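You operate a simulated robot arm through the tools that you are given. There is no shell and no other tool. Be economical: measure what you need, move in short steps, check, and stop when the job is done.

Carry out the task below with a simulated two-armed robot. There is one attempt and no reset: what you move stays moved.

JOB
Pick up the parts box from the air bench top with one hand, pass it to the other hand and put it on the top of the tall beige housing. Set down upright: parts box.

It is judged by the outcome, as a careful person would: the job done as asked, and still so three seconds after it is handed in. It fails if anything else is knocked over, pushed out of place, dropped, spilled or broken.

ROBOT AND FRAMES
Two 6-joint arms with two-finger grippers on one trunk, on a base that drives. Base frame: it is fixed to the floor where the robot stands at the start and does not move with it; the origin is under the middle of the robot, x ahead of it, y to its left, z up; the surface under the hand at the start is at about z = 850. Readings come in mm, rad, newtons and seconds.
The left shoulder is at the start at [30, 178, 1013], the right one opposite. With the tool pointing down near the work surface each hand reaches from about 420 to 840 mm from the robot's upright axis, wherever it stands, measured 20 degrees to its own side. Places, roughly: top of the tall beige housing (20x24 cm) [-1560, -940, 1040]. Payload 2.54 kg a hand.
Tool frame (each hand has its own): the origin (TCP) lies between the finger pads and is the grasp point; the fingertips stand 30 mm ahead of it; z points along the fingers, y is the line along which they close. The gripper opens to 116 mm. The gripper's body begins 95 mm behind the TCP.
Orientation is told as [roll, pitch, yaw] about the base's x, y, z axes, in that order, counted from this pose: with the fingers straight down and closing along the base's y, the tool's x points along the base's -x, its y along +y and its z along -z.

CONTROLS
- The arms move only by the tool step_arm. It takes "left_motion", "right_motion" or both (then of equal length, played together; a hand with none holds still); each is a list of rows, each a list of 3 entries, a list of its own where there are three numbers: the turn, a rotation vector about the base's x, y, z in units of 60 degrees (1.0 is 60 degrees), then the shift along the base's x, y, z in units of 400 mm (1.0 is 400 mm), then the closure, from 0 (fully open) to 1 (shut). In form: [[[wx, wy, wz], [x, y, z], jaw], ...]. A call has 1 to 8 rows; each row is the pose to reach, as a shift and turn from the pose commanded when the call began. A call with a number of a shift or a turn outside -1 to 1 is refused whole. Rows are played at 5 a second. More than 50 mm and 0.15 rad between two rows, or a gripper value outside its range, and nothing of the call is played. Where a pose cannot be reached the arm comes as near as it can. A force on the tool above 40 N (or 10 N above the force at the start of the call, whichever is more), or a blocked arm, ends the call early, and 0.2 s more pass. The fingers move at their own pace (about 153 mm/s each) and stop on an object; they squeeze with about 30 N. The grip force told is the motor's: it shows also when the fingers shut on nothing. Time passes only in rows, and 0.2 s behind the last, so rows that repeat a pose let the fingers close. It gives the time, the measured TCP pose, the force on the tool (base axes), the opening and the grip force at its end, in the units of the frame above (readings bear some noise), with the torque about the TCP (base axes, N m) and any sound that the robot's microphone picked up.
- Cameras (640 x 400 px; columns grow to the right, rows downward): "scene" is now at [32.9, 0.5, 1728.1]; the picture's right is [0.12, -0.99, 0.00], its down [-0.83, -0.10, -0.55] and it looks along [0.54, 0.07, -0.84] (base axes); focal length 259 px, centre (320, 200). "left" rides on the left gripper at [69, 15, -122] in its tool frame; the picture's right is [-0.21, 0.98, 0.00], its down [-0.83, -0.18, -0.53] and it looks along [-0.52, -0.11, 0.85] (tool axes); focal length 251 px, centre (320, 200). "right" rides on the right gripper at [69, -15, -122] in its tool frame; the picture's right is [0.21, 0.98, 0.00], its down [-0.83, 0.18, -0.53] and it looks along [-0.52, 0.11, 0.85] (tool axes); focal length 251 px, centre (320, 200).
- camera(camera): a new picture of that camera. It takes no simulated time.
- lift_body(by): slides the trunk up (or, below 0, down) by that many mm; the arms and the scene camera ride with it, the base frame stays. It gives what a move gives, with no picture.
- roll_base(legs): drives the robot by 1 to 6 legs, each [ahead, left, turn to the left] in mm, mm and rad, along the robot's own axes; the way and the turn of a leg run together, so that a leg with both is an arc; at most 1500 mm and 3.142 rad a leg. The arms and the cameras ride along, it lands a little off, and it stops where it bumps. It gives what a move gives.
- turn_head(pan, tilt): turns the head with the scene camera to pan (to the left, within 2.496 rad either way) and tilt (down, from -0.506 to 1.204), counted from straight ahead of the robot. It gives what a move gives.
- measure_at(camera, pixels): for up to 12 pixels [column, row] of the newest picture of that camera ("zoom" is the newest enlarged one), the place [x, y, z] in the base frame of the surface seen there, good to about 2 mm, but the place of the scene camera against the robot may be out by one fixed shift of up to 18 mm in any direction. It takes no simulated time.
- zoom(camera, box): a new picture of the part [left, top, right, bottom] of that camera's present view, enlarged. It takes no simulated time.
- close_job(): hands the job in; it is judged then, once.

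Work in short steps. Measure before you move; look again where a grasp or a placing could have gone wrong, and mend it. You have 80 turns and 58 pictures in all, those below and enlarged ones among them. Open the grippers and draw the arms clear of the work before you hand the job in, unless the task says otherwise; then end with one line.

The tools are called after "Request:" by a JSON object that holds its "api" and its "payload". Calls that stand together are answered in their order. step_arm: Moves the arms, as the interface text tells. Its arguments: {"type":"object","properties":{"left_motion":{"type":"array"},"right_motion":{"type":"array"}},"required":[]} The other tools are called the same way: lift_body (by) slides the trunk up or down; roll_base (legs) drives the base; turn_head (pan, tilt) turns the head that bears the scene camera; camera (camera) takes a picture; measure_at (camera, pixels) gives the place of the surface under pixels of a picture; zoom (camera, box) takes an enlarged picture of a part of a camera's view; close_job () hands the job in.

At the start:

```text
clock: 0.0
left_ee_pos: [497.2, 196.4, 1116.9]
left_tcp_rot: [0.0, 0.001, 0.0]
left_contact_force: [0.2, -0.2, 1.0]
left_wrist_torque: [0.01, -0.01, -0.02]
left_gripper_width: 116.1
left_gripper_force: 0.0
right_ee_pos: [455.2, -291.2, 1051.0]
right_tcp_rot: [-0.001, -0.002, 0.0]
right_contact_force: [0.6, -0.5, 0.2]
right_wrist_torque: [-0.02, 0.0, -0.02]
right_gripper_width: 116.1
right_gripper_force: 0.1
trunk travel left (down, up): [-225.0, 315.0]
robot x, y, heading: [-1.1, 1.1, 0.002]
head pan, tilt: [0.124, 0.991]
```

scene: 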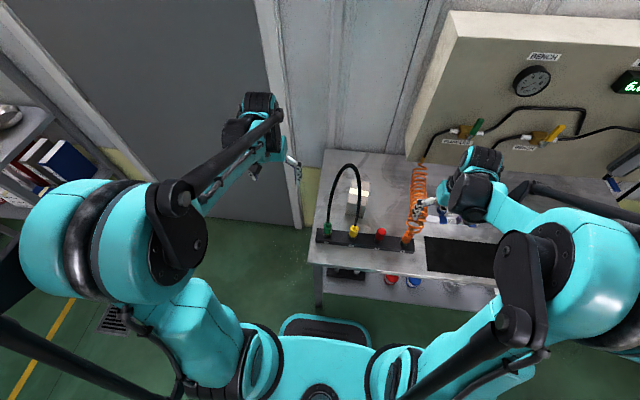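
right: 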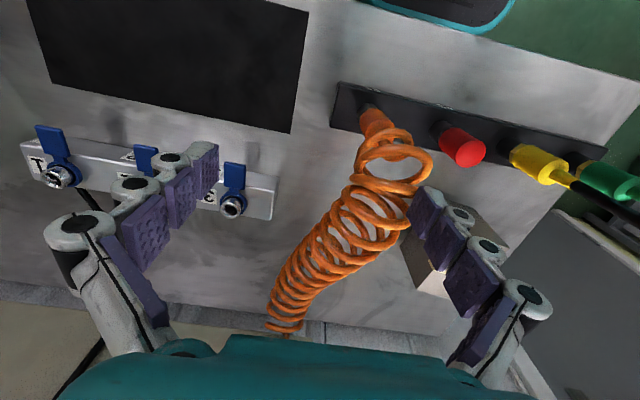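
left: 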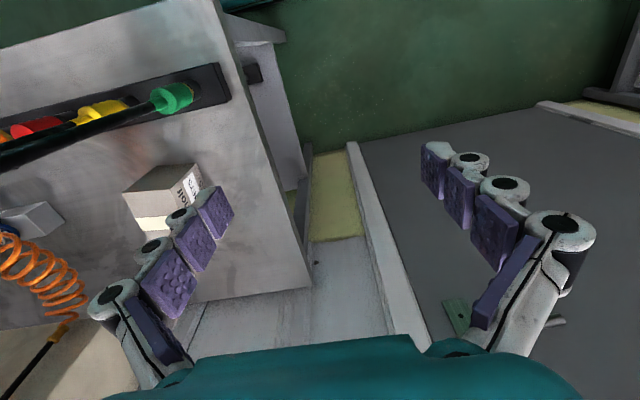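

The parts box seems to be the small box near scene (357,197), behind a black hose loop. I zoom in and measure it.

Request:
{"api": "zoom", "payload": {"camera": "scene", "box": [290, 140, 450, 260]}}

Request:
{"api": "zoom", "payload": {"camera": "left", "box": [60, 60, 300, 300]}}

Request:
{"api": "measure_at", "payload": {"camera": "left", "pixels": [[150, 180], [185, 185], [195, 168], [125, 192], [178, 196], [135, 215], [168, 215], [100, 250], [270, 250], [190, 95], [100, 120], [20, 215]]}}

```text
3.33 times, centred on (370, 200) of scene
```

zoom: 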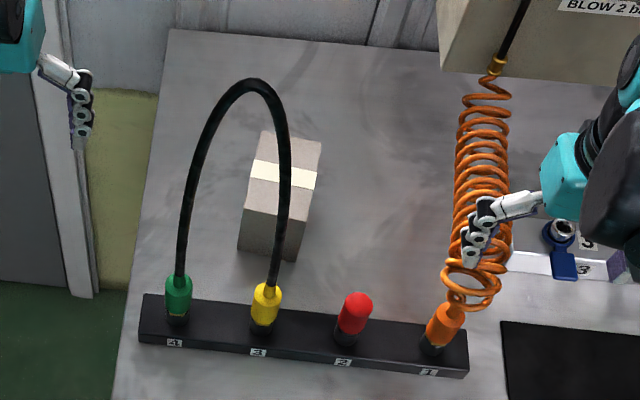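

```text
1.67 times, centred on (180, 180) of left
```

zoom: 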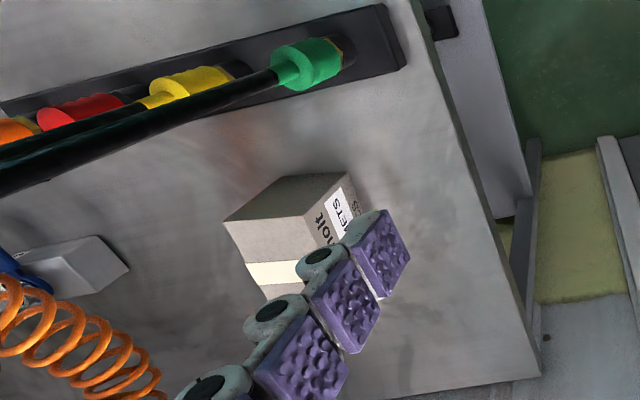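

```text
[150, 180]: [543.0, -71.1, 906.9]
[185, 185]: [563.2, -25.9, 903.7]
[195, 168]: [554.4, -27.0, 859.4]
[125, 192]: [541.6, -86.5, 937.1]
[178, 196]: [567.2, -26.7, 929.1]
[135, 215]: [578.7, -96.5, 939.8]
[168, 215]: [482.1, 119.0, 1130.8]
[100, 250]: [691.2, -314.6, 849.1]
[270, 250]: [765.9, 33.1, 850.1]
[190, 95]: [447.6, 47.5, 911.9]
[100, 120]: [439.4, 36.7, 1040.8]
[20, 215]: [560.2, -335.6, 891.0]
```

The box stands behind the hose arch that runs from connector 4 to 3. I measure its corners, the hose and the bar from the scene zoom.

Request:
{"api": "zoom", "payload": {"camera": "scene", "box": [320, 150, 400, 240]}}

Request:
{"api": "measure_at", "payload": {"camera": "scene", "pixels": [[356, 174], [370, 176], [352, 191], [366, 195], [350, 203], [360, 206], [350, 160], [359, 175], [338, 182], [361, 205], [380, 230], [362, 171]]}}

```text
4.44 times, centred on (360, 195) of scene
```

zoom: 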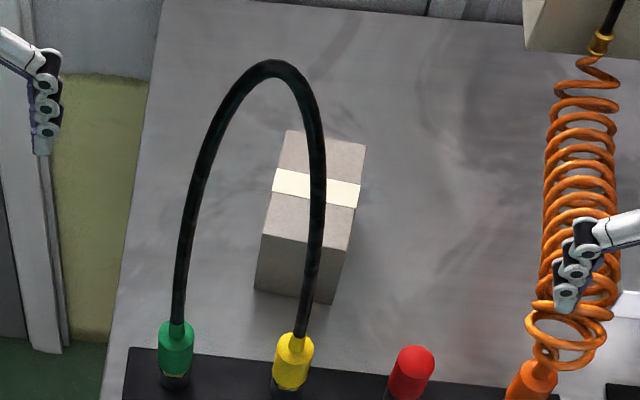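

```text
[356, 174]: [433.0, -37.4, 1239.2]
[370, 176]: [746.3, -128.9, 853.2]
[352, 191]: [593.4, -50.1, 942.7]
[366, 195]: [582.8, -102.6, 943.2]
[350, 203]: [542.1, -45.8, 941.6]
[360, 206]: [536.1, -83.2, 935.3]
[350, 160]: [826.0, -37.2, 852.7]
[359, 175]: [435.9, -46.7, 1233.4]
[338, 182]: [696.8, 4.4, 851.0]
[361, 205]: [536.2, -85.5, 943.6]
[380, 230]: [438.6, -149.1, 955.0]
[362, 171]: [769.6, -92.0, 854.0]
```

I measure the box corners and hose points precisely in the newest zoom.

Request:
{"api": "measure_at", "payload": {"camera": "zoom", "pixels": [[291, 136], [361, 149], [345, 246], [267, 233], [260, 286], [328, 300], [180, 300], [200, 150], [272, 68], [318, 150], [306, 310], [345, 210]]}}

Request:
{"api": "measure_at", "payload": {"camera": "left", "pixels": [[128, 192], [188, 168], [170, 165], [140, 228], [178, 200], [160, 228], [195, 180]]}}

Request:
{"api": "measure_at", "payload": {"camera": "scene", "pixels": [[328, 228], [353, 232], [418, 175], [407, 240], [410, 160], [330, 160], [408, 247], [318, 240], [440, 260], [425, 155]]}}

```text
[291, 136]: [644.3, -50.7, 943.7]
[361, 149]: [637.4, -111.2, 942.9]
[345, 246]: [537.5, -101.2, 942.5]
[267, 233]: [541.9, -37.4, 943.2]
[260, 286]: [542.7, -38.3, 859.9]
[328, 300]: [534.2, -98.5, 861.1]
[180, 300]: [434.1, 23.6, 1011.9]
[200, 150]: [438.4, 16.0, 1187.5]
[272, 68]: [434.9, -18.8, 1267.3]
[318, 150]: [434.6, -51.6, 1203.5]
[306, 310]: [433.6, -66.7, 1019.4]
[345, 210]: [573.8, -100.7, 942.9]
```

```text
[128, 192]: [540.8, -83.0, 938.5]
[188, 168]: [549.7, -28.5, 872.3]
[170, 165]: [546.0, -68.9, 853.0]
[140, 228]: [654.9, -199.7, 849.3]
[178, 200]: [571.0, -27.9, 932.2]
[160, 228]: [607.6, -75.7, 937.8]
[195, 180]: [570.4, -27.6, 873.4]
```

```text
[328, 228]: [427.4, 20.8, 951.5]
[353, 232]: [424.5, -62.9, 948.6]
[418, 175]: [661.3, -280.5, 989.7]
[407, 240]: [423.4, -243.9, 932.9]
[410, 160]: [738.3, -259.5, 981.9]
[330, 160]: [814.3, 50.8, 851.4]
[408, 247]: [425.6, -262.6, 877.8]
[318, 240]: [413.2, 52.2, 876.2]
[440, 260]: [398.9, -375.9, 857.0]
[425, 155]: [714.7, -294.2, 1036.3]
```

The box (upright, about 107 x 66 x 89 mm) sits just beyond the hose arch, so I'd rather come in from the open left side of the bench. I look left and behind for free floor and the housing.

Request:
{"api": "turn_head", "payload": {"pan": 1.0, "tilt": 0.7}}

Request:
{"api": "camera", "payload": {"camera": "scene"}}

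Request:
{"api": "turn_head", "payload": {"pan": -2.4, "tilt": 0.5}}

Request:
{"api": "camera", "payload": {"camera": "scene"}}

```text
clock: 1.2
left_ee_pos: [495.6, 196.3, 1115.1]
left_tcp_rot: [0.0, 0.0, 0.001]
left_contact_force: [-0.7, -0.4, 0.0]
left_wrist_torque: [0.02, 0.03, 0.03]
left_gripper_width: 116.1
left_gripper_force: 0.0
right_ee_pos: [455.7, -290.0, 1051.3]
right_tcp_rot: [-0.001, 0.0, 0.0]
right_contact_force: [-0.4, 0.1, -1.1]
right_wrist_torque: [0.0, 0.05, 0.04]
right_gripper_width: 116.2
right_gripper_force: 0.1
trunk travel left (down, up): [-225.0, 315.0]
robot x, y, heading: [-0.4, -1.5, -0.005]
head pan, tilt: [1.0, 0.7]
```

```text
51 pictures are left
```

scene: 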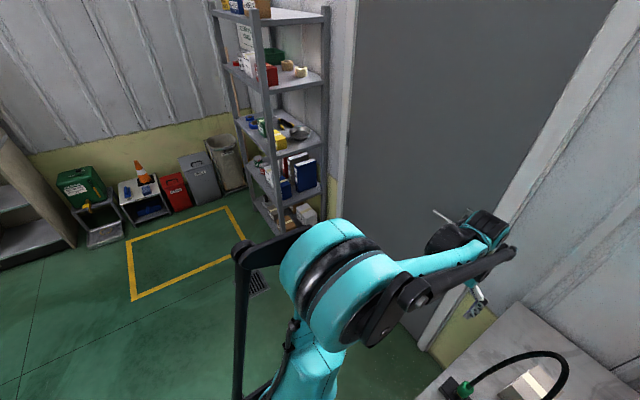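

```text
clock: 4.0
left_ee_pos: [496.1, 196.1, 1115.3]
left_tcp_rot: [0.001, 0.0, 0.0]
left_contact_force: [0.4, -0.1, -0.2]
left_wrist_torque: [-0.02, 0.03, 0.01]
left_gripper_width: 116.0
left_gripper_force: 0.1
right_ee_pos: [456.9, -290.0, 1051.9]
right_tcp_rot: [-0.001, 0.0, 0.0]
right_contact_force: [0.4, 0.3, 0.0]
right_wrist_torque: [0.03, 0.01, 0.0]
right_gripper_width: 115.9
right_gripper_force: 0.1
trunk travel left (down, up): [-225.0, 315.0]
robot x, y, heading: [-2.6, -3.0, 0.0]
head pan, tilt: [-2.4, 0.499]
```

```text
50 pictures are left
```

scene: 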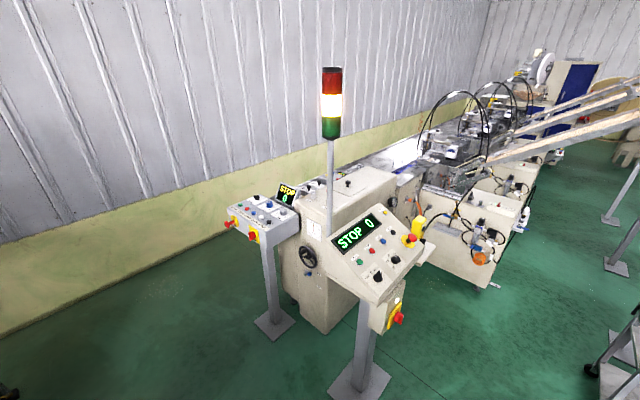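

The tall beige housing is in the middle, near (345,195), with the light tower pole and console panels around it. I zoom in and measure it, plus the floor.

Request:
{"api": "zoom", "payload": {"camera": "scene", "box": [220, 130, 450, 290]}}

Request:
{"api": "measure_at", "payload": {"camera": "scene", "pixels": [[345, 185], [365, 175], [320, 190], [331, 200], [331, 100], [340, 225], [390, 190], [415, 235], [375, 300], [260, 205], [290, 195], [365, 350]]}}

```text
2.50 times, centred on (335, 210) of scene
```

zoom: 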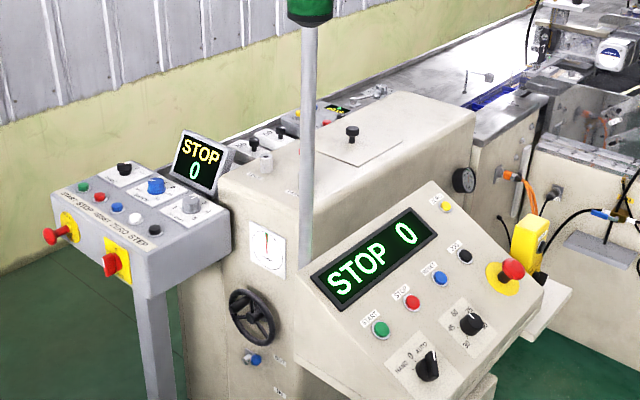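

```text
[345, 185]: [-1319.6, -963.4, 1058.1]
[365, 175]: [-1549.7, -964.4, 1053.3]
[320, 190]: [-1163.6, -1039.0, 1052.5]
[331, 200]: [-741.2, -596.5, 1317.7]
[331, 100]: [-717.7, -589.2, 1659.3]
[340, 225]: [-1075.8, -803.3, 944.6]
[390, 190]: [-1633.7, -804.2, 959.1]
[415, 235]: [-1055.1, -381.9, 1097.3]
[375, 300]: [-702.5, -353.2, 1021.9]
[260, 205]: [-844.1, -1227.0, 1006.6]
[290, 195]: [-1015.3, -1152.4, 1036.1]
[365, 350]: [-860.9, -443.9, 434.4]
```

I measure the far part of the housing top and the floor on its +y side, where the robot would stand.

Request:
{"api": "measure_at", "payload": {"camera": "zoom", "pixels": [[385, 98], [468, 120], [415, 130], [400, 110], [352, 130], [290, 190], [300, 165], [465, 180], [530, 240], [570, 255], [610, 270], [490, 115]]}}

Request:
{"api": "measure_at", "payload": {"camera": "scene", "pixels": [[440, 330], [480, 320], [560, 260], [600, 300], [520, 350], [480, 290], [530, 205], [480, 258], [600, 145], [430, 250], [600, 340], [560, 200]]}}

```text
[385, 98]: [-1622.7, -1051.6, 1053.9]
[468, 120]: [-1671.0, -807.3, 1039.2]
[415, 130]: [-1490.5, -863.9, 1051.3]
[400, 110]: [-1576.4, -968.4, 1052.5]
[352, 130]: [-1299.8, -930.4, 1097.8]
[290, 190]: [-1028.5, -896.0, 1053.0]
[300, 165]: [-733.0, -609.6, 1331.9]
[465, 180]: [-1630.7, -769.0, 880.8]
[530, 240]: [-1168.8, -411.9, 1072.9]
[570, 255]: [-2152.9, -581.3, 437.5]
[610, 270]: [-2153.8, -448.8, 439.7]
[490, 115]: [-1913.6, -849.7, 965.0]
```

```text
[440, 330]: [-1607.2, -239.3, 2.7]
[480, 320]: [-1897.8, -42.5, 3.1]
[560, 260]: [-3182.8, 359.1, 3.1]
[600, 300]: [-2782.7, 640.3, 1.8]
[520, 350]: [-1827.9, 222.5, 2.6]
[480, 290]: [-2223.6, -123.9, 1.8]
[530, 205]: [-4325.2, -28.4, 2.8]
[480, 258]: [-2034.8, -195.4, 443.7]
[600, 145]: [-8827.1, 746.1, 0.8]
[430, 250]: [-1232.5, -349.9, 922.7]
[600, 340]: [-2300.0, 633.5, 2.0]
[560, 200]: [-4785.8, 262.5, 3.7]
```

The housing's free area is reachable from its +y side, standing around (-1560,-300). First I back off and move left, then turn toward the bench's open end (clear of the hose).

Request:
{"api": "roll_base", "payload": {"legs": [[-250, 0, 0], [0, 500, 0], [0, 0, -1.0]]}}

Request:
{"api": "turn_head", "payload": {"pan": 0.2, "tilt": 0.6}}

Request:
{"api": "camera", "payload": {"camera": "scene"}}

```text
clock: 11.0
left_ee_pos: [180.8, 193.9, 1115.3]
left_tcp_rot: [0.0, 0.0, -1.012]
left_contact_force: [-0.2, -0.6, -0.4]
left_wrist_torque: [0.0, 0.0, -0.03]
left_gripper_width: 115.9
left_gripper_force: 0.1
right_ee_pos: [-254.2, -31.1, 1051.7]
right_tcp_rot: [0.001, 0.001, -1.011]
right_contact_force: [0.5, 0.0, -0.6]
right_wrist_torque: [-0.03, 0.01, -0.01]
right_gripper_width: 116.1
right_gripper_force: 0.0
trunk travel left (down, up): [-225.0, 315.0]
robot x, y, heading: [-248.8, 507.9, -1.012]
head pan, tilt: [-2.4, 0.499]
```

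```text
clock: 13.4
left_ee_pos: [179.8, 192.6, 1114.5]
left_tcp_rot: [0.0, 0.0, -1.012]
left_contact_force: [-0.3, 0.1, 0.0]
left_wrist_torque: [-0.02, -0.01, 0.03]
left_gripper_width: 115.8
left_gripper_force: 0.0
right_ee_pos: [-255.5, -30.6, 1053.0]
right_tcp_rot: [-0.001, 0.0, -1.012]
right_contact_force: [-0.1, -0.7, 0.1]
right_wrist_torque: [0.0, -0.02, 0.01]
right_gripper_width: 115.7
right_gripper_force: 0.1
trunk travel left (down, up): [-225.0, 315.0]
robot x, y, heading: [-248.8, 510.1, -1.012]
head pan, tilt: [0.201, 0.6]
```

```text
48 pictures are left
```

scene: 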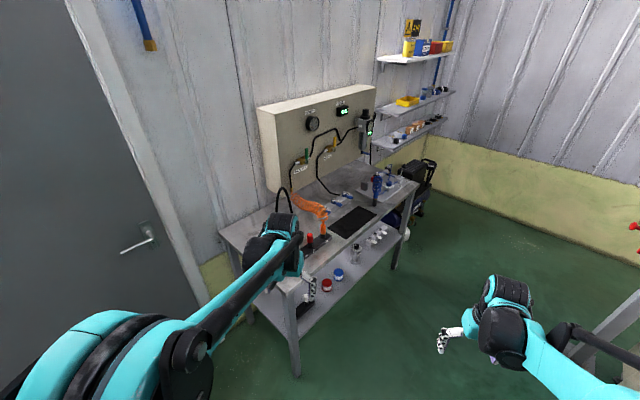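

The bench end is open. I check the wall/door distance and floor near the bench's left end.

Request:
{"api": "measure_at", "payload": {"camera": "scene", "pixels": [[100, 250], [140, 240], [200, 180], [190, 290], [220, 235], [295, 288], [245, 340], [160, 120]]}}

```text
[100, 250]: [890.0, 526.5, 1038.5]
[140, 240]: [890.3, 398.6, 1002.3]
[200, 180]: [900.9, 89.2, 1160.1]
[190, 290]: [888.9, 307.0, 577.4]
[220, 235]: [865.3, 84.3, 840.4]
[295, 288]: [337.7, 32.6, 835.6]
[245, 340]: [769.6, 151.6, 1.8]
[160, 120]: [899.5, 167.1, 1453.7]
```

Wall is at x≈890, bench corner near (337,40); there is room at (250,450). I drive there diagonally, forward and left.

Request:
{"api": "roll_base", "payload": {"legs": [[315, 391, 0]]}}

Request:
{"api": "turn_head", "payload": {"pan": 0.1, "tilt": 0.95}}

Request:
{"api": "camera", "payload": {"camera": "scene"}}

Request:
{"api": "camera", "payload": {"camera": "left"}}

```text
clock: 16.3
left_ee_pos: [672.4, 132.9, 1115.7]
left_tcp_rot: [0.0, 0.001, -1.011]
left_contact_force: [-0.2, -0.3, -0.8]
left_wrist_torque: [-0.04, 0.04, 0.01]
left_gripper_width: 116.2
left_gripper_force: 0.1
right_ee_pos: [237.0, -92.1, 1052.2]
right_tcp_rot: [0.002, -0.001, -1.011]
right_contact_force: [0.1, 0.6, 0.4]
right_wrist_torque: [0.0, 0.06, -0.01]
right_gripper_width: 116.0
right_gripper_force: 0.0
trunk travel left (down, up): [-225.0, 315.0]
robot x, y, heading: [239.3, 448.1, -1.004]
head pan, tilt: [0.201, 0.6]
```

```text
clock: 17.1
left_ee_pos: [672.1, 132.1, 1115.1]
left_tcp_rot: [0.0, -0.001, -1.01]
left_contact_force: [-0.6, 0.3, 0.7]
left_wrist_torque: [0.05, 0.01, 0.0]
left_gripper_width: 115.7
left_gripper_force: 0.1
right_ee_pos: [238.7, -92.1, 1051.6]
right_tcp_rot: [0.001, 0.001, -1.011]
right_contact_force: [-0.4, 0.1, 0.2]
right_wrist_torque: [0.02, 0.0, 0.02]
right_gripper_width: 116.0
right_gripper_force: 0.1
trunk travel left (down, up): [-225.0, 315.0]
robot x, y, heading: [242.3, 449.0, -1.011]
head pan, tilt: [0.099, 0.949]
```

```text
47 pictures are left
```

scene: 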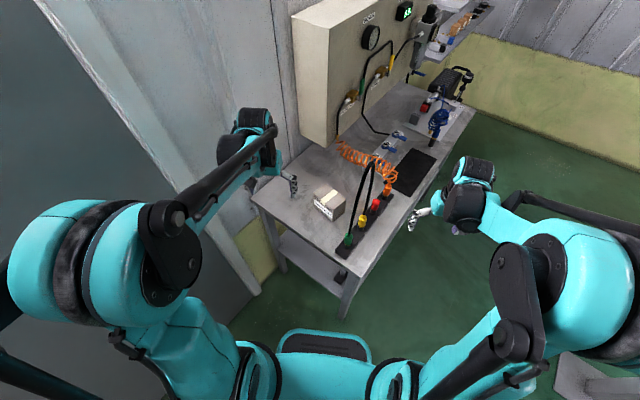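

```text
46 pictures are left
```

left: 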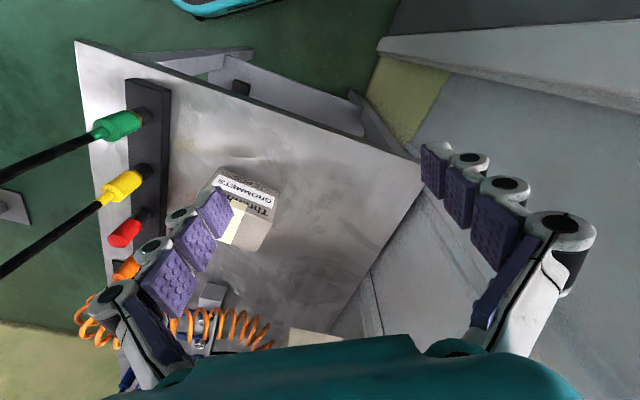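

Clear view; box's "GROMMETS" side faces the open end. I turn the left hand +0.9 rad and bring it above the box, offset toward its hose-side end, high enough to look again.

Request:
{"api": "step_arm", "payload": {"left_motion": [[[0, 0, 0.123], [-0.035, -0.07, -0.01], 0], [[0, 0, 0.245], [-0.07, -0.14, -0.02], 0], [[0, 0, 0.368], [-0.105, -0.21, -0.03], 0], [[0, 0, 0.491], [-0.14, -0.28, -0.04], 0], [[0, 0, 0.614], [-0.175, -0.35, -0.05], 0], [[0, 0, 0.736], [-0.21, -0.42, -0.06], 0], [[0, 0, 0.859], [-0.245, -0.49, -0.07], 0], [[0, 0, 0.859], [-0.245, -0.49, -0.07], 0]]}}

Request:
{"api": "camera", "payload": {"camera": "left"}}

Request:
{"api": "camera", "payload": {"camera": "scene"}}

```text
clock: 18.9
left_ee_pos: [574.3, -64.3, 1087.8]
left_tcp_rot: [-0.001, -0.001, -0.109]
left_contact_force: [-0.2, -0.5, -0.1]
left_wrist_torque: [-0.02, 0.0, -0.01]
left_gripper_width: 116.1
left_gripper_force: 0.0
right_ee_pos: [237.9, -91.5, 1052.2]
right_tcp_rot: [0.0, -0.002, -1.01]
right_contact_force: [-0.9, -0.2, 0.8]
right_wrist_torque: [-0.01, 0.0, -0.01]
right_gripper_width: 116.3
right_gripper_force: 0.0
trunk travel left (down, up): [-225.0, 315.0]
robot x, y, heading: [241.3, 447.5, -1.007]
head pan, tilt: [0.099, 0.949]
```

```text
45 pictures are left
```

left: 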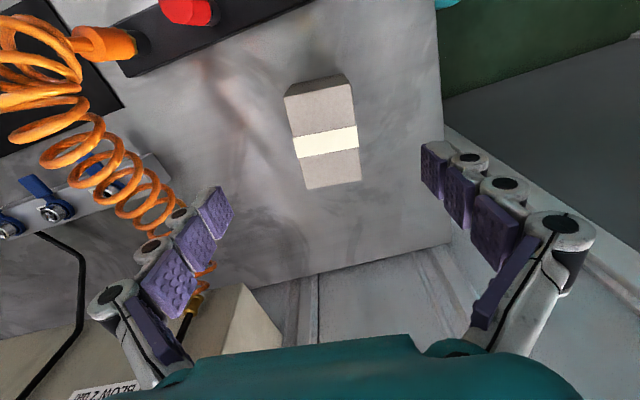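

```text
44 pictures are left
```

scene: 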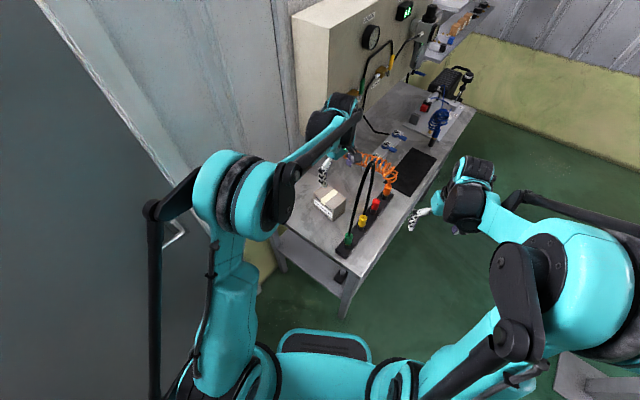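

The left camera sees the whole box top, (285,95)-(360,180). I measure its corners.

Request:
{"api": "measure_at", "payload": {"camera": "left", "pixels": [[287, 97], [348, 85], [305, 188], [359, 178], [293, 140], [355, 130], [322, 135], [345, 75], [400, 150], [250, 150]]}}

```text
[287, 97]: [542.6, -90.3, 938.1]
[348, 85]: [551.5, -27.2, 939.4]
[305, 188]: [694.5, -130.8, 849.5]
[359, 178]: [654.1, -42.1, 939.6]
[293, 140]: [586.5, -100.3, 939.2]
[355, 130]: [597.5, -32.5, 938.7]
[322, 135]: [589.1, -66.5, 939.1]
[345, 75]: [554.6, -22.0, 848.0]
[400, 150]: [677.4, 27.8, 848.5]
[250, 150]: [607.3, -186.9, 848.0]
```

Box centre ≈(597,-67), yaw ≈ -0.15, top z 939. I turn -0.04 rad, shift +5 mm x and lower to TCP z≈903.

Request:
{"api": "step_arm", "payload": {"left_motion": [[[0, 0, -0.038], [0.0125, 0, -0.1], 0], [[0, 0, -0.038], [0.0125, 0, -0.2], 0], [[0, 0, -0.038], [0.0125, 0, -0.3], 0], [[0, 0, -0.038], [0.0125, 0, -0.4], 0], [[0, 0, -0.038], [0.0125, 0, -0.4625], 0], [[0, 0, -0.038], [0.0125, 0, -0.4625], 0]]}}

Request:
{"api": "camera", "payload": {"camera": "left"}}

```text
clock: 20.3
left_ee_pos: [577.1, -63.6, 902.3]
left_tcp_rot: [0.0, 0.0, -0.149]
left_contact_force: [0.7, -0.6, -0.8]
left_wrist_torque: [0.02, 0.02, 0.0]
left_gripper_width: 115.9
left_gripper_force: 0.1
right_ee_pos: [237.9, -92.4, 1051.8]
right_tcp_rot: [-0.001, 0.0, -1.011]
right_contact_force: [-0.3, -0.4, 0.0]
right_wrist_torque: [-0.01, 0.02, 0.02]
right_gripper_width: 116.0
right_gripper_force: 0.1
trunk travel left (down, up): [-225.0, 315.0]
robot x, y, heading: [243.3, 442.8, -1.005]
head pan, tilt: [0.099, 0.949]
```

```text
43 pictures are left
```

left: 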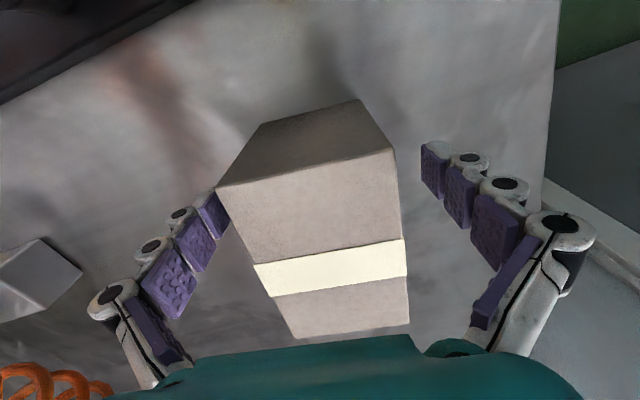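

Both fingers straddle the box cleanly. I close the fingers.

Request:
{"api": "step_arm", "payload": {"left_motion": [[[0, 0, 0], [0, 0, 0], 0.3], [[0, 0, 0], [0, 0, 0], 0.6], [[0, 0, 0], [0, 0, 0], 1], [[0, 0, 0], [0, 0, 0], 1], [[0, 0, 0], [0, 0, 0], 1]]}}

```text
clock: 21.5
left_ee_pos: [575.9, -64.1, 903.4]
left_tcp_rot: [0.0, 0.0, -0.15]
left_contact_force: [0.7, -0.7, 1.1]
left_wrist_torque: [0.02, 0.01, 0.11]
left_gripper_width: 69.5
left_gripper_force: 30.1
right_ee_pos: [237.6, -91.9, 1052.1]
right_tcp_rot: [0.0, 0.001, -1.01]
right_contact_force: [0.6, 0.2, 0.2]
right_wrist_torque: [0.01, 0.01, 0.04]
right_gripper_width: 116.1
right_gripper_force: 0.1
trunk travel left (down, up): [-225.0, 315.0]
robot x, y, heading: [244.1, 448.6, -1.012]
head pan, tilt: [0.099, 0.949]
```

Gripped at 69.5 mm with 30 N. I lift gently, then further.

Request:
{"api": "step_arm", "payload": {"left_motion": [[[0, 0, 0], [0, 0, 0.025], 1], [[0, 0, 0], [0, 0, 0.075], 1], [[0, 0, 0], [0, 0, 0.15], 1], [[0, 0, 0], [0, 0, 0.25], 1], [[0, 0, 0], [0, 0, 0.35], 1], [[0, 0, 0], [0, 0, 0.45], 1], [[0, 0, 0], [0, 0, 0.5], 1]]}}

Request:
{"api": "camera", "payload": {"camera": "left"}}

```text
clock: 23.1
left_ee_pos: [578.5, -63.9, 1102.7]
left_tcp_rot: [0.002, 0.001, -0.149]
left_contact_force: [-0.9, -0.6, -3.2]
left_wrist_torque: [0.03, 0.09, 0.02]
left_gripper_width: 69.6
left_gripper_force: 29.6
right_ee_pos: [239.1, -92.6, 1052.0]
right_tcp_rot: [-0.001, 0.001, -1.011]
right_contact_force: [0.8, -0.4, -0.3]
right_wrist_torque: [0.03, 0.01, 0.01]
right_gripper_width: 116.4
right_gripper_force: 0.0
trunk travel left (down, up): [-225.0, 315.0]
robot x, y, heading: [240.5, 449.8, -1.012]
head pan, tilt: [0.099, 0.949]
```

```text
42 pictures are left
```

left: 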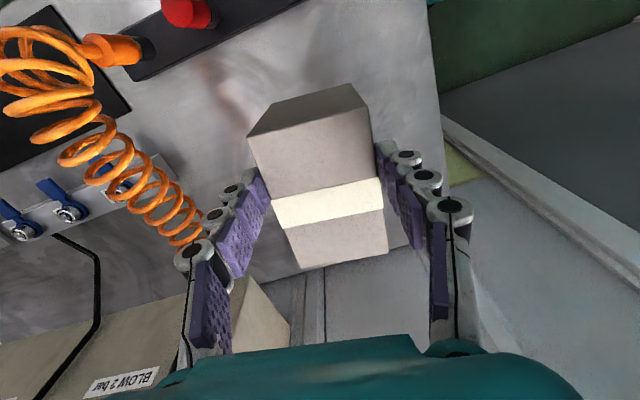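

The box is held firmly and upright. I back away from the bench along the arm line and turn to face -y in open floor.

Request:
{"api": "roll_base", "payload": {"legs": [[-350, 0, 0], [0, 0, -0.559]]}}

Request:
{"api": "turn_head", "payload": {"pan": -1.2, "tilt": 0.5}}

Request:
{"api": "camera", "payload": {"camera": "scene"}}

```text
clock: 27.0
left_ee_pos: [59.3, 141.6, 1102.9]
left_tcp_rot: [-0.001, -0.001, -0.718]
left_contact_force: [-0.4, -0.3, -2.9]
left_wrist_torque: [0.01, 0.03, 0.03]
left_gripper_width: 69.5
left_gripper_force: 30.4
right_ee_pos: [-242.3, 301.0, 1051.8]
right_tcp_rot: [0.0, 0.0, -1.577]
right_contact_force: [-0.3, 1.0, -0.6]
right_wrist_torque: [0.05, 0.01, 0.01]
right_gripper_width: 115.8
right_gripper_force: 0.1
trunk travel left (down, up): [-225.0, 315.0]
robot x, y, heading: [48.9, 758.7, -1.577]
head pan, tilt: [0.099, 0.949]
```

```text
clock: 28.5
left_ee_pos: [58.9, 141.3, 1102.1]
left_tcp_rot: [0.0, 0.001, -0.717]
left_contact_force: [0.4, 0.0, -2.8]
left_wrist_torque: [0.04, 0.07, 0.0]
left_gripper_width: 69.2
left_gripper_force: 29.7
right_ee_pos: [-242.4, 300.9, 1051.8]
right_tcp_rot: [0.0, -0.001, -1.577]
right_contact_force: [0.6, 0.1, -0.3]
right_wrist_torque: [0.0, -0.02, -0.02]
right_gripper_width: 116.1
right_gripper_force: 0.0
trunk travel left (down, up): [-225.0, 315.0]
robot x, y, heading: [48.7, 758.1, -1.578]
head pan, tilt: [-1.201, 0.499]
```

```text
41 pictures are left
```

scene: 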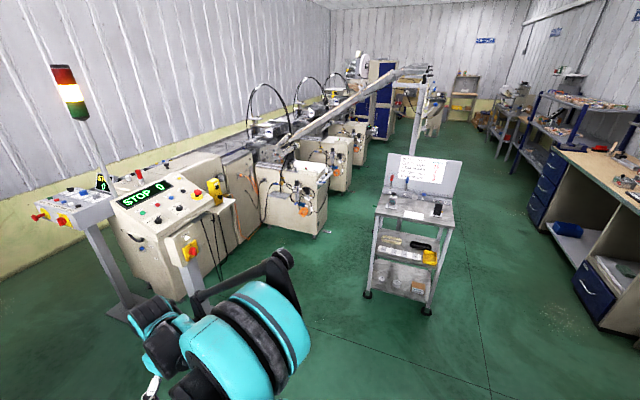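

There is a wheeled cart near (415,235). I measure it and the corridor between it and the machine.

Request:
{"api": "measure_at", "payload": {"camera": "scene", "pixels": [[370, 290], [428, 310], [376, 215], [460, 165], [445, 215], [310, 230], [265, 215], [330, 290], [235, 205], [232, 185], [195, 265], [545, 210]]}}

Request:
{"api": "zoom", "payload": {"camera": "scene", "box": [100, 130, 340, 280]}}

```text
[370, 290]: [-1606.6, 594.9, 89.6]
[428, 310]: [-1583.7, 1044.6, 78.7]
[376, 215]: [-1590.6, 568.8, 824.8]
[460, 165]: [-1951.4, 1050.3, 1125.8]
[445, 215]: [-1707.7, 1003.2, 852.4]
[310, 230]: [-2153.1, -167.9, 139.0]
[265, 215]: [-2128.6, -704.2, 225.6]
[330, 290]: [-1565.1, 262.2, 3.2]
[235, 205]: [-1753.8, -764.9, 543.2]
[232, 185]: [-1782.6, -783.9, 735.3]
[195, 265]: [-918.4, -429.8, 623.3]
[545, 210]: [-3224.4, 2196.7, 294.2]
```

```text
2.67 times, centred on (220, 205) of scene
```

zoom: 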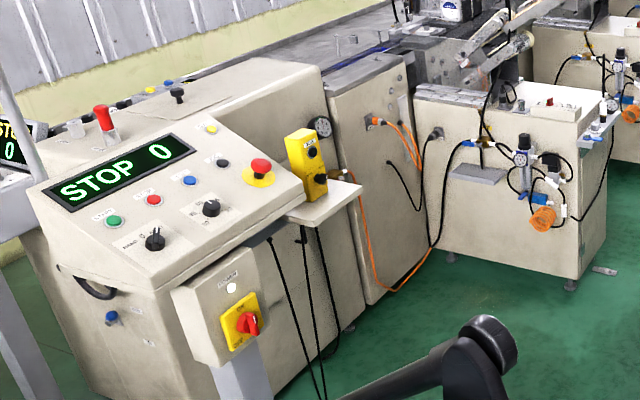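

Cart spans y 570–1050, so the corridor y≈150–250 is usable with trunk raised. First the handover: I turn the left hand -2.43 rad so the box's free end faces the right hand, drawing it in 100 mm.

Request:
{"api": "step_arm", "payload": {"left_motion": [[[0, 0, -0.129], [0, 0.02, 0], 1], [[0, 0, -0.258], [0, 0.04, 0], 1], [[0, 0, -0.387], [0, 0.06, 0], 1], [[0, 0, -0.516], [0, 0.08, 0], 1], [[0, 0, -0.645], [0, 0.1, 0], 1], [[0, 0, -0.774], [0, 0.12, 0], 1]]}}

Request:
{"api": "step_arm", "payload": {"left_motion": [[[0, 0, -0.129], [0, 0.02, 0], 1], [[0, 0, -0.258], [0, 0.04, 0], 1], [[0, 0, -0.387], [0, 0.06, 0], 1], [[0, 0, -0.516], [0, 0.08, 0], 1], [[0, 0, -0.645], [0, 0.1, 0], 1], [[0, 0, -0.774], [0, 0.12, 0], 1]]}}

Request:
{"api": "step_arm", "payload": {"left_motion": [[[0, 0, -0.129], [0, 0, 0], 1], [[0, 0, -0.258], [0, 0, 0], 1], [[0, 0, -0.387], [0, 0, 0], 1], [[0, 0, -0.516], [0, 0, 0], 1], [[0, 0, -0.645], [0, 0, 0], 1], [[0, 0, -0.774], [0, 0, 0], 1]]}}

```text
clock: 29.9
left_ee_pos: [57.5, 190.3, 1103.6]
left_tcp_rot: [0.0, 0.0, -1.532]
left_contact_force: [-0.1, 0.4, -3.0]
left_wrist_torque: [0.07, -0.02, 0.01]
left_gripper_width: 69.7
left_gripper_force: 30.3
right_ee_pos: [-242.7, 301.5, 1051.8]
right_tcp_rot: [-0.001, 0.0, -1.578]
right_contact_force: [0.0, -0.4, 0.2]
right_wrist_torque: [-0.01, 0.03, -0.02]
right_gripper_width: 116.1
right_gripper_force: 0.1
trunk travel left (down, up): [-225.0, 315.0]
robot x, y, heading: [49.5, 757.4, -1.574]
head pan, tilt: [-1.201, 0.499]
```

```text
clock: 31.3
left_ee_pos: [61.4, 239.0, 1102.0]
left_tcp_rot: [0.001, 0.0, -2.342]
left_contact_force: [0.3, 0.7, -2.7]
left_wrist_torque: [0.04, -0.04, -0.02]
left_gripper_width: 69.5
left_gripper_force: 30.4
right_ee_pos: [-243.1, 301.6, 1052.1]
right_tcp_rot: [0.001, 0.001, -1.579]
right_contact_force: [-0.8, -0.8, 0.3]
right_wrist_torque: [-0.05, 0.01, 0.0]
right_gripper_width: 116.2
right_gripper_force: 0.1
trunk travel left (down, up): [-225.0, 315.0]
robot x, y, heading: [51.9, 758.1, -1.577]
head pan, tilt: [-1.201, 0.499]
```

```text
clock: 32.7
left_ee_pos: [58.0, 238.5, 1102.9]
left_tcp_rot: [0.0, 0.001, 3.132]
left_contact_force: [-0.3, -0.7, -3.3]
left_wrist_torque: [0.0, -0.06, 0.04]
left_gripper_width: 69.5
left_gripper_force: 29.8
right_ee_pos: [-243.7, 300.8, 1051.7]
right_tcp_rot: [-0.002, 0.001, -1.578]
right_contact_force: [-0.4, -0.8, -0.4]
right_wrist_torque: [0.0, -0.02, -0.01]
right_gripper_width: 116.1
right_gripper_force: 0.1
trunk travel left (down, up): [-225.0, 315.0]
robot x, y, heading: [51.6, 752.6, -1.578]
head pan, tilt: [-1.201, 0.499]
```

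The free box end now faces the right hand (box spans x≈-14..92, mid z≈1094). I turn the right hand by -1.565 rad about z, raise it level, then tilt it 60° to point toward the box, staying clear at x≈-200.

Request:
{"api": "step_arm", "payload": {"right_motion": [[[0, 0, -0.125], [0, -0.02, 0.04], 0], [[0, 0, -0.25], [0, -0.04, 0.08], 0], [[0, 0, -0.375], [0, -0.06, 0.12], 0], [[0, 0, -0.5], [0, -0.08, 0.16], 0], [[0, 0, -0.625], [0, -0.1, 0.2], 0], [[0, 0, -0.75], [0, -0.12, 0.25], 0]]}}

Request:
{"api": "step_arm", "payload": {"right_motion": [[[0, 0, -0.124], [0, -0.007, 0], 0], [[0, 0, -0.248], [0, -0.014, 0], 0], [[0, 0, -0.372], [0, -0.02, 0], 0], [[0, 0, -0.496], [0, -0.026, 0], 0], [[0, 0, -0.62], [0, -0.033, 0], 0], [[0, 0, -0.744], [0, -0.036, 0], 0]]}}

Request:
{"api": "step_arm", "payload": {"right_motion": [[[0, -0.125, 0], [0, 0, 0], 0], [[0, -0.25, 0], [0, 0, 0], 0], [[0, -0.375, 0], [0, 0, 0], 0], [[0, -0.5, 0], [0, 0, 0], 0], [[0, -0.625, 0], [0, 0, 0], 0], [[0, -0.75, 0], [0, 0, 0], 0], [[0, -0.875, 0], [0, 0, 0], 0], [[0, -1, 0], [0, 0, 0], 0]]}}

Request:
{"api": "turn_head", "payload": {"pan": 0, "tilt": 0.8}}

Request:
{"api": "camera", "payload": {"camera": "scene"}}

Request:
{"api": "camera", "payload": {"camera": "right"}}

```text
clock: 34.1
left_ee_pos: [58.1, 239.0, 1101.5]
left_tcp_rot: [-0.002, 0.001, 3.134]
left_contact_force: [-0.8, -0.4, -3.0]
left_wrist_torque: [-0.01, -0.07, -0.01]
left_gripper_width: 69.5
left_gripper_force: 30.6
right_ee_pos: [-243.9, 253.2, 1153.1]
right_tcp_rot: [0.001, -0.001, -2.363]
right_contact_force: [-1.1, 0.3, 1.0]
right_wrist_torque: [0.01, 0.01, -0.03]
right_gripper_width: 115.8
right_gripper_force: 0.0
trunk travel left (down, up): [-225.0, 315.0]
robot x, y, heading: [52.7, 754.7, -1.581]
head pan, tilt: [-1.201, 0.499]
```

```text
clock: 35.5
left_ee_pos: [57.9, 237.8, 1102.8]
left_tcp_rot: [0.0, 0.0, 3.135]
left_contact_force: [-0.3, 0.3, -1.8]
left_wrist_torque: [-0.04, -0.07, 0.0]
left_gripper_width: 69.2
left_gripper_force: 29.8
right_ee_pos: [-243.4, 239.0, 1152.0]
right_tcp_rot: [0.0, 0.001, 3.139]
right_contact_force: [0.3, 0.9, 0.2]
right_wrist_torque: [0.03, -0.04, 0.04]
right_gripper_width: 116.2
right_gripper_force: 0.0
trunk travel left (down, up): [-225.0, 315.0]
robot x, y, heading: [48.6, 754.6, -1.574]
head pan, tilt: [-1.201, 0.499]
```

```text
clock: 37.3
left_ee_pos: [58.2, 236.2, 1103.0]
left_tcp_rot: [0.0, 0.0, 3.135]
left_contact_force: [0.0, -0.5, -3.1]
left_wrist_torque: [-0.02, -0.05, -0.03]
left_gripper_width: 69.5
left_gripper_force: 29.9
right_ee_pos: [-218.0, 222.2, 1150.5]
right_tcp_rot: [0.018, 1.034, 3.139]
right_contact_force: [0.3, 0.1, 0.2]
right_wrist_torque: [-0.04, 0.01, -0.01]
right_gripper_width: 115.7
right_gripper_force: 0.0
right hand out of reach, approached as far as the arm can: row 8
trunk travel left (down, up): [-225.0, 315.0]
robot x, y, heading: [48.6, 754.2, -1.573]
head pan, tilt: [-1.201, 0.499]
```

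```text
clock: 38.7
left_ee_pos: [57.3, 238.0, 1103.4]
left_tcp_rot: [0.001, 0.001, 3.135]
left_contact_force: [-0.6, -0.2, -2.0]
left_wrist_torque: [0.01, -0.09, -0.01]
left_gripper_width: 69.5
left_gripper_force: 29.9
right_ee_pos: [-217.9, 222.8, 1151.1]
right_tcp_rot: [0.022, 1.035, 3.14]
right_contact_force: [0.4, 0.5, 0.2]
right_wrist_torque: [0.01, 0.0, 0.01]
right_gripper_width: 116.0
right_gripper_force: 0.0
trunk travel left (down, up): [-225.0, 315.0]
robot x, y, heading: [51.8, 757.1, -1.58]
head pan, tilt: [0.0, 0.799]
```

```text
39 pictures are left
```

scene: 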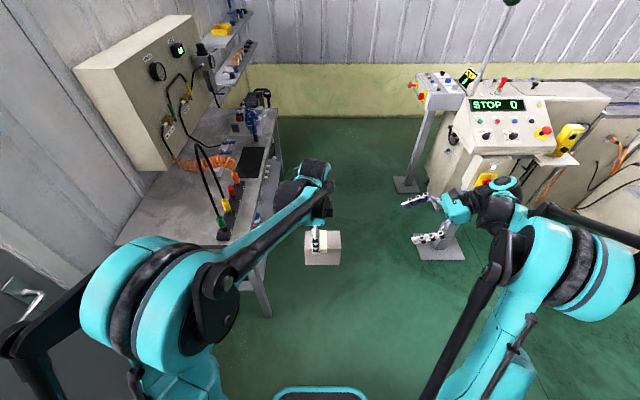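

```text
38 pictures are left
```

right: 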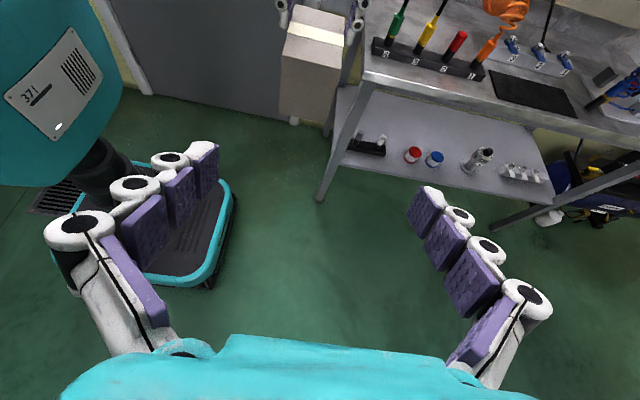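

Both look good; the right hand hit its reach limit only at that outward spot. I measure the box's end face in the right picture, near (305,85).

Request:
{"api": "measure_at", "payload": {"camera": "right", "pixels": [[286, 60], [336, 68], [283, 105], [322, 118], [310, 90], [295, 38], [345, 45], [310, 45]]}}

```text
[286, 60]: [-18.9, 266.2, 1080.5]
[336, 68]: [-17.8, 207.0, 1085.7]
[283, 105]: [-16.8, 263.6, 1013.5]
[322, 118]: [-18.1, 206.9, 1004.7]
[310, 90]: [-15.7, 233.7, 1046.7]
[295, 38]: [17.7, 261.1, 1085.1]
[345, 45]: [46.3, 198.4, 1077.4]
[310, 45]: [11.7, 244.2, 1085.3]
```

The right camera puts the box top at z≈1085, about 50 mm lower than expected: it may have slipped in the grip. I check with the left camera and a scene zoom.

Request:
{"api": "camera", "payload": {"camera": "left"}}

Request:
{"api": "zoom", "payload": {"camera": "scene", "box": [260, 160, 460, 290]}}

Request:
{"api": "measure_at", "payload": {"camera": "left", "pixels": [[320, 150], [340, 180], [300, 190], [330, 240]]}}

Request:
{"api": "measure_at", "payload": {"camera": "scene", "pixels": [[320, 242], [335, 240], [310, 255], [325, 258], [335, 258]]}}

```text
37 pictures are left
```

left: 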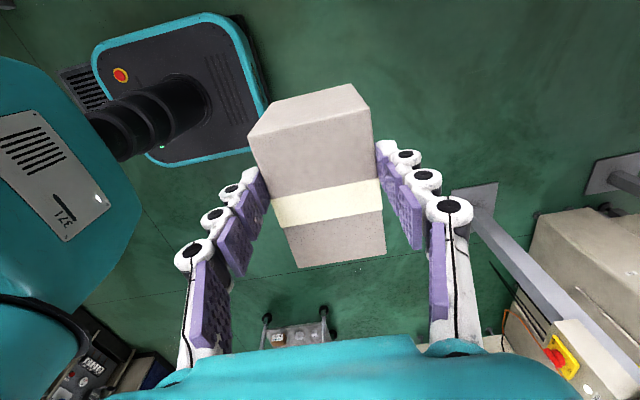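

```text
3.08 times, centred on (360, 225) of scene
```

zoom: 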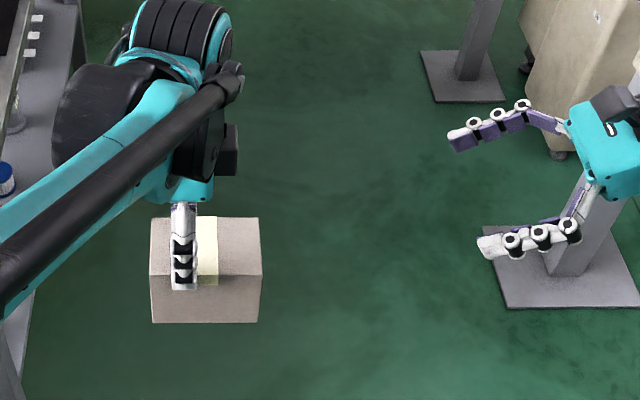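

```text
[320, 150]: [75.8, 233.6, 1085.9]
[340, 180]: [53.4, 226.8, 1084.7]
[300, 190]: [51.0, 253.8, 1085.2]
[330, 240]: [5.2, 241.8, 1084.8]
```

```text
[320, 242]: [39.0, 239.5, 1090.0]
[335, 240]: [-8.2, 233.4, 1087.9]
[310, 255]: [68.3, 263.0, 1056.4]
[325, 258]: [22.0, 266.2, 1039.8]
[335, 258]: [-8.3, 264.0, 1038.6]
```

The box slid ~54 mm down in the fingers during the lift (top now z≈1085, bottom ≈1003, x -18..88, y 205–268) but is steady since. I bring the right hand to a pre-grasp on its line at about (-95,237,1107), aiming deeper and lower on the box.

Request:
{"api": "step_arm", "payload": {"right_motion": [[[0, 0, 0], [0.07, 0, -0.02], 0], [[0, 0, 0], [0.14, 0, -0.04], 0], [[0, 0, 0], [0.21, -0.005, -0.06], 0], [[0, 0, 0], [0.29, -0.005, -0.09], 0], [[0, 0, 0], [0.37, -0.005, -0.1125], 0], [[0, 0, 0], [0.37, -0.005, -0.1125], 0]]}}

Request:
{"api": "camera", "payload": {"camera": "right"}}

```text
clock: 40.1
left_ee_pos: [58.4, 238.0, 1102.4]
left_tcp_rot: [-0.001, 0.001, 3.133]
left_contact_force: [-0.3, 0.4, -2.5]
left_wrist_torque: [-0.01, -0.07, -0.02]
left_gripper_width: 69.4
left_gripper_force: 30.3
right_ee_pos: [-70.8, 223.3, 1104.8]
right_tcp_rot: [-0.001, 1.047, 3.14]
right_contact_force: [0.1, 1.0, 0.5]
right_wrist_torque: [0.0, -0.04, -0.02]
right_gripper_width: 115.8
right_gripper_force: 0.0
trunk travel left (down, up): [-225.0, 315.0]
robot x, y, heading: [50.4, 750.9, -1.579]
head pan, tilt: [0.0, 0.799]
```

```text
35 pictures are left
```

right: 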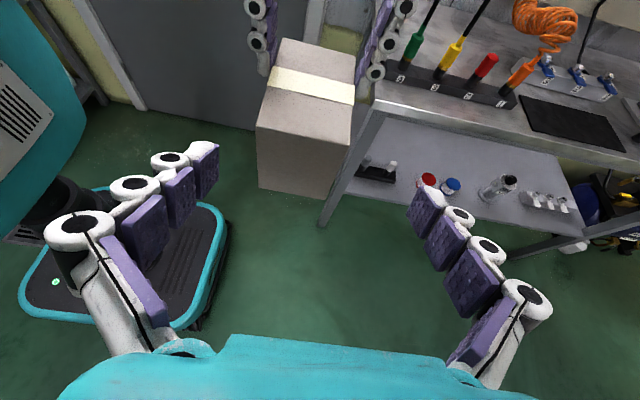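

The hand now sits at (-71,223,1105), tilt exact. I re-measure the box from here.

Request:
{"api": "measure_at", "payload": {"camera": "right", "pixels": [[260, 125], [348, 142], [262, 185], [325, 196], [300, 160], [282, 45], [352, 60], [305, 105], [268, 70], [370, 70]]}}

```text
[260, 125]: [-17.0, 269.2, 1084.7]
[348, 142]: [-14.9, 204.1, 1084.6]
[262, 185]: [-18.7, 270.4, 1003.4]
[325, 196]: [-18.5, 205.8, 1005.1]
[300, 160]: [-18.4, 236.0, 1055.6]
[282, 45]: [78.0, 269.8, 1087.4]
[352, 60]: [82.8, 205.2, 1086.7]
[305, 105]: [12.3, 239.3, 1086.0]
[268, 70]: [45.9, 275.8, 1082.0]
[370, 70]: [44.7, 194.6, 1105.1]
```

Box centre y≈237, z≈1041. I align and advance along the tool line to TCP ≈(18,237,1040), passing below the giver's fingertips.

Request:
{"api": "step_arm", "payload": {"right_motion": [[[0, 0, 0], [-0.015, 0.035, -0.025], 0], [[0, 0, 0], [0.045, 0.035, -0.06], 0], [[0, 0, 0], [0.104, 0.035, -0.094], 0], [[0, 0, 0], [0.163, 0.035, -0.128], 0], [[0, 0, 0], [0.222, 0.035, -0.1625], 0], [[0, 0, 0], [0.222, 0.035, -0.1625], 0]]}}

Request:
{"api": "camera", "payload": {"camera": "right"}}

Request:
{"api": "zoom", "payload": {"camera": "scene", "box": [260, 160, 460, 290]}}

```text
clock: 41.5
left_ee_pos: [57.6, 237.0, 1102.2]
left_tcp_rot: [0.0, 0.0, 3.134]
left_contact_force: [-0.1, -1.2, -3.4]
left_wrist_torque: [0.03, -0.08, -0.04]
left_gripper_width: 69.2
left_gripper_force: 30.4
right_ee_pos: [19.6, 235.1, 1042.1]
right_tcp_rot: [-0.001, 1.047, 3.139]
right_contact_force: [0.6, 0.4, -0.3]
right_wrist_torque: [0.0, 0.01, 0.01]
right_gripper_width: 116.2
right_gripper_force: 0.1
trunk travel left (down, up): [-225.0, 315.0]
robot x, y, heading: [46.8, 754.8, -1.576]
head pan, tilt: [0.0, 0.799]
```

```text
34 pictures are left
```

right: 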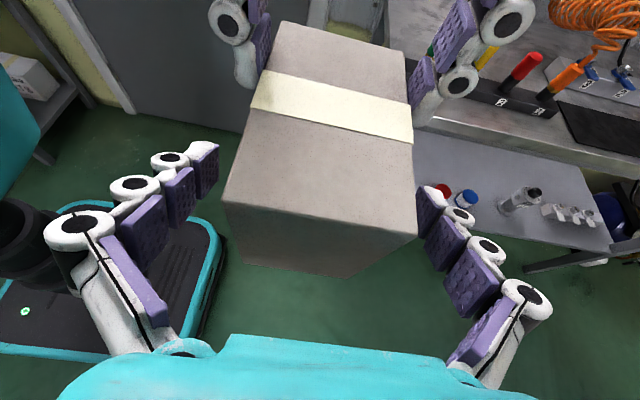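

```text
3.08 times, centred on (360, 225) of scene
```

zoom: 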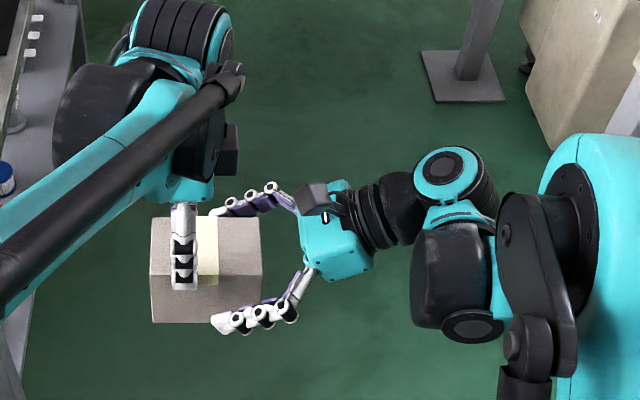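

The right fingers straddle the box end, clear of the giver's fingers. I close the right gripper while the left holds.

Request:
{"api": "step_arm", "payload": {"right_motion": [[[0, 0, 0], [0, 0, 0], 0.2], [[0, 0, 0], [0, 0, 0], 0.35], [[0, 0, 0], [0, 0, 0], 0.5], [[0, 0, 0], [0, 0, 0], 1], [[0, 0, 0], [0, 0, 0], 1], [[0, 0, 0], [0, 0, 0], 1]]}}

Request:
{"api": "camera", "payload": {"camera": "right"}}

```text
clock: 42.9
left_ee_pos: [59.2, 236.5, 1102.4]
left_tcp_rot: [0.001, -0.001, 3.134]
left_contact_force: [9.2, -24.0, -4.3]
left_wrist_torque: [-1.02, -0.36, 0.28]
left_gripper_width: 69.5
left_gripper_force: 30.0
right_ee_pos: [19.0, 237.0, 1041.9]
right_tcp_rot: [-0.004, 1.046, 3.141]
right_contact_force: [-9.3, 25.0, 1.9]
right_wrist_torque: [-0.41, -0.31, 0.7]
right_gripper_width: 69.3
right_gripper_force: 29.4
trunk travel left (down, up): [-225.0, 315.0]
robot x, y, heading: [51.6, 756.5, -1.579]
head pan, tilt: [0.0, 0.799]
```

```text
32 pictures are left
```

right: 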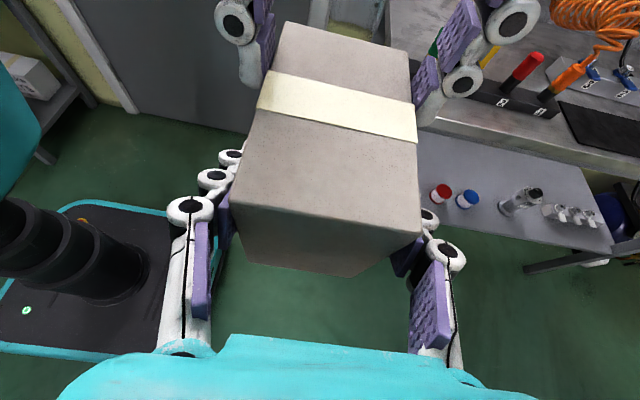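

Both grip at 69 mm, but there's 25 N of sideways strain between hands. I ease the right hand +1.6 mm y and -0.6 mm x to relax it before releasing.

Request:
{"api": "step_arm", "payload": {"right_motion": [[[0, 0, 0], [-0.001, 0.002, 0], 1], [[0, 0, 0], [-0.0015, 0.004, 0], 1], [[0, 0, 0], [-0.0015, 0.004, 0], 1]]}}

```text
clock: 43.7
left_ee_pos: [59.3, 236.9, 1102.8]
left_tcp_rot: [0.001, -0.002, 3.133]
left_contact_force: [-3.0, -19.4, 12.3]
left_wrist_torque: [-1.15, 0.19, 0.19]
left_gripper_width: 69.5
left_gripper_force: 30.1
right_ee_pos: [18.0, 236.8, 1042.5]
right_tcp_rot: [0.001, 1.046, 3.139]
right_contact_force: [2.6, 19.1, -11.7]
right_wrist_torque: [0.05, 0.51, 0.54]
right_gripper_width: 69.2
right_gripper_force: 30.0
trunk travel left (down, up): [-225.0, 315.0]
robot x, y, heading: [50.3, 754.1, -1.577]
head pan, tilt: [0.0, 0.799]
```

Sideways strain drops slowly; I ease a further 3 mm in +y.

Request:
{"api": "step_arm", "payload": {"right_motion": [[[0, 0, 0], [0, 0.003, 0], 1], [[0, 0, 0], [0, 0.0075, 0.001], 1], [[0, 0, 0], [0, 0.0075, 0.001], 1]]}}

```text
clock: 44.5
left_ee_pos: [57.8, 239.0, 1101.7]
left_tcp_rot: [-0.003, -0.002, 3.132]
left_contact_force: [-12.0, 2.1, 13.1]
left_wrist_torque: [-0.05, 0.93, -0.01]
left_gripper_width: 69.3
left_gripper_force: 29.4
right_ee_pos: [18.4, 239.0, 1042.6]
right_tcp_rot: [0.001, 1.047, 3.142]
right_contact_force: [12.0, -1.7, -13.5]
right_wrist_torque: [0.21, 0.44, -0.04]
right_gripper_width: 69.6
right_gripper_force: 30.8
trunk travel left (down, up): [-225.0, 315.0]
robot x, y, heading: [50.1, 758.2, -1.577]
head pan, tilt: [0.0, 0.799]
```

Strain is gone. I open the left hand and let it settle.

Request:
{"api": "step_arm", "payload": {"left_motion": [[[0, 0, 0], [0, 0, 0], 0.35], [[0, 0, 0], [0, 0, 0], 0.2], [[0, 0, 0], [0, 0, 0], 0], [[0, 0, 0], [0, 0, 0], 0], [[0, 0, 0], [0, 0, 0.03], 0], [[0, 0, 0], [0, 0, 0.1], 0], [[0, 0, 0], [0, 0, 0.2], 0]]}}

Request:
{"api": "camera", "payload": {"camera": "right"}}

```text
clock: 46.1
left_ee_pos: [57.6, 236.0, 1183.5]
left_tcp_rot: [0.0, -0.001, 3.134]
left_contact_force: [-0.3, -0.9, -0.1]
left_wrist_torque: [-0.01, 0.01, 0.0]
left_gripper_width: 116.2
left_gripper_force: 0.1
right_ee_pos: [18.6, 240.5, 1041.7]
right_tcp_rot: [-0.001, 1.047, 3.14]
right_contact_force: [1.1, 0.4, -0.4]
right_wrist_torque: [-0.01, 0.09, 0.02]
right_gripper_width: 69.4
right_gripper_force: 30.1
trunk travel left (down, up): [-225.0, 315.0]
robot x, y, heading: [51.2, 753.8, -1.567]
head pan, tilt: [0.0, 0.799]
```

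```text
31 pictures are left
```

right: 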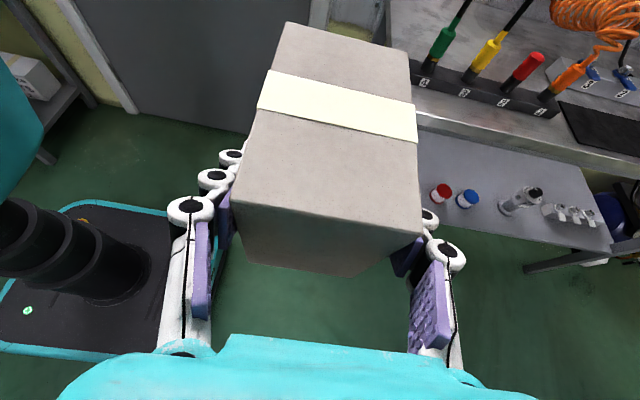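

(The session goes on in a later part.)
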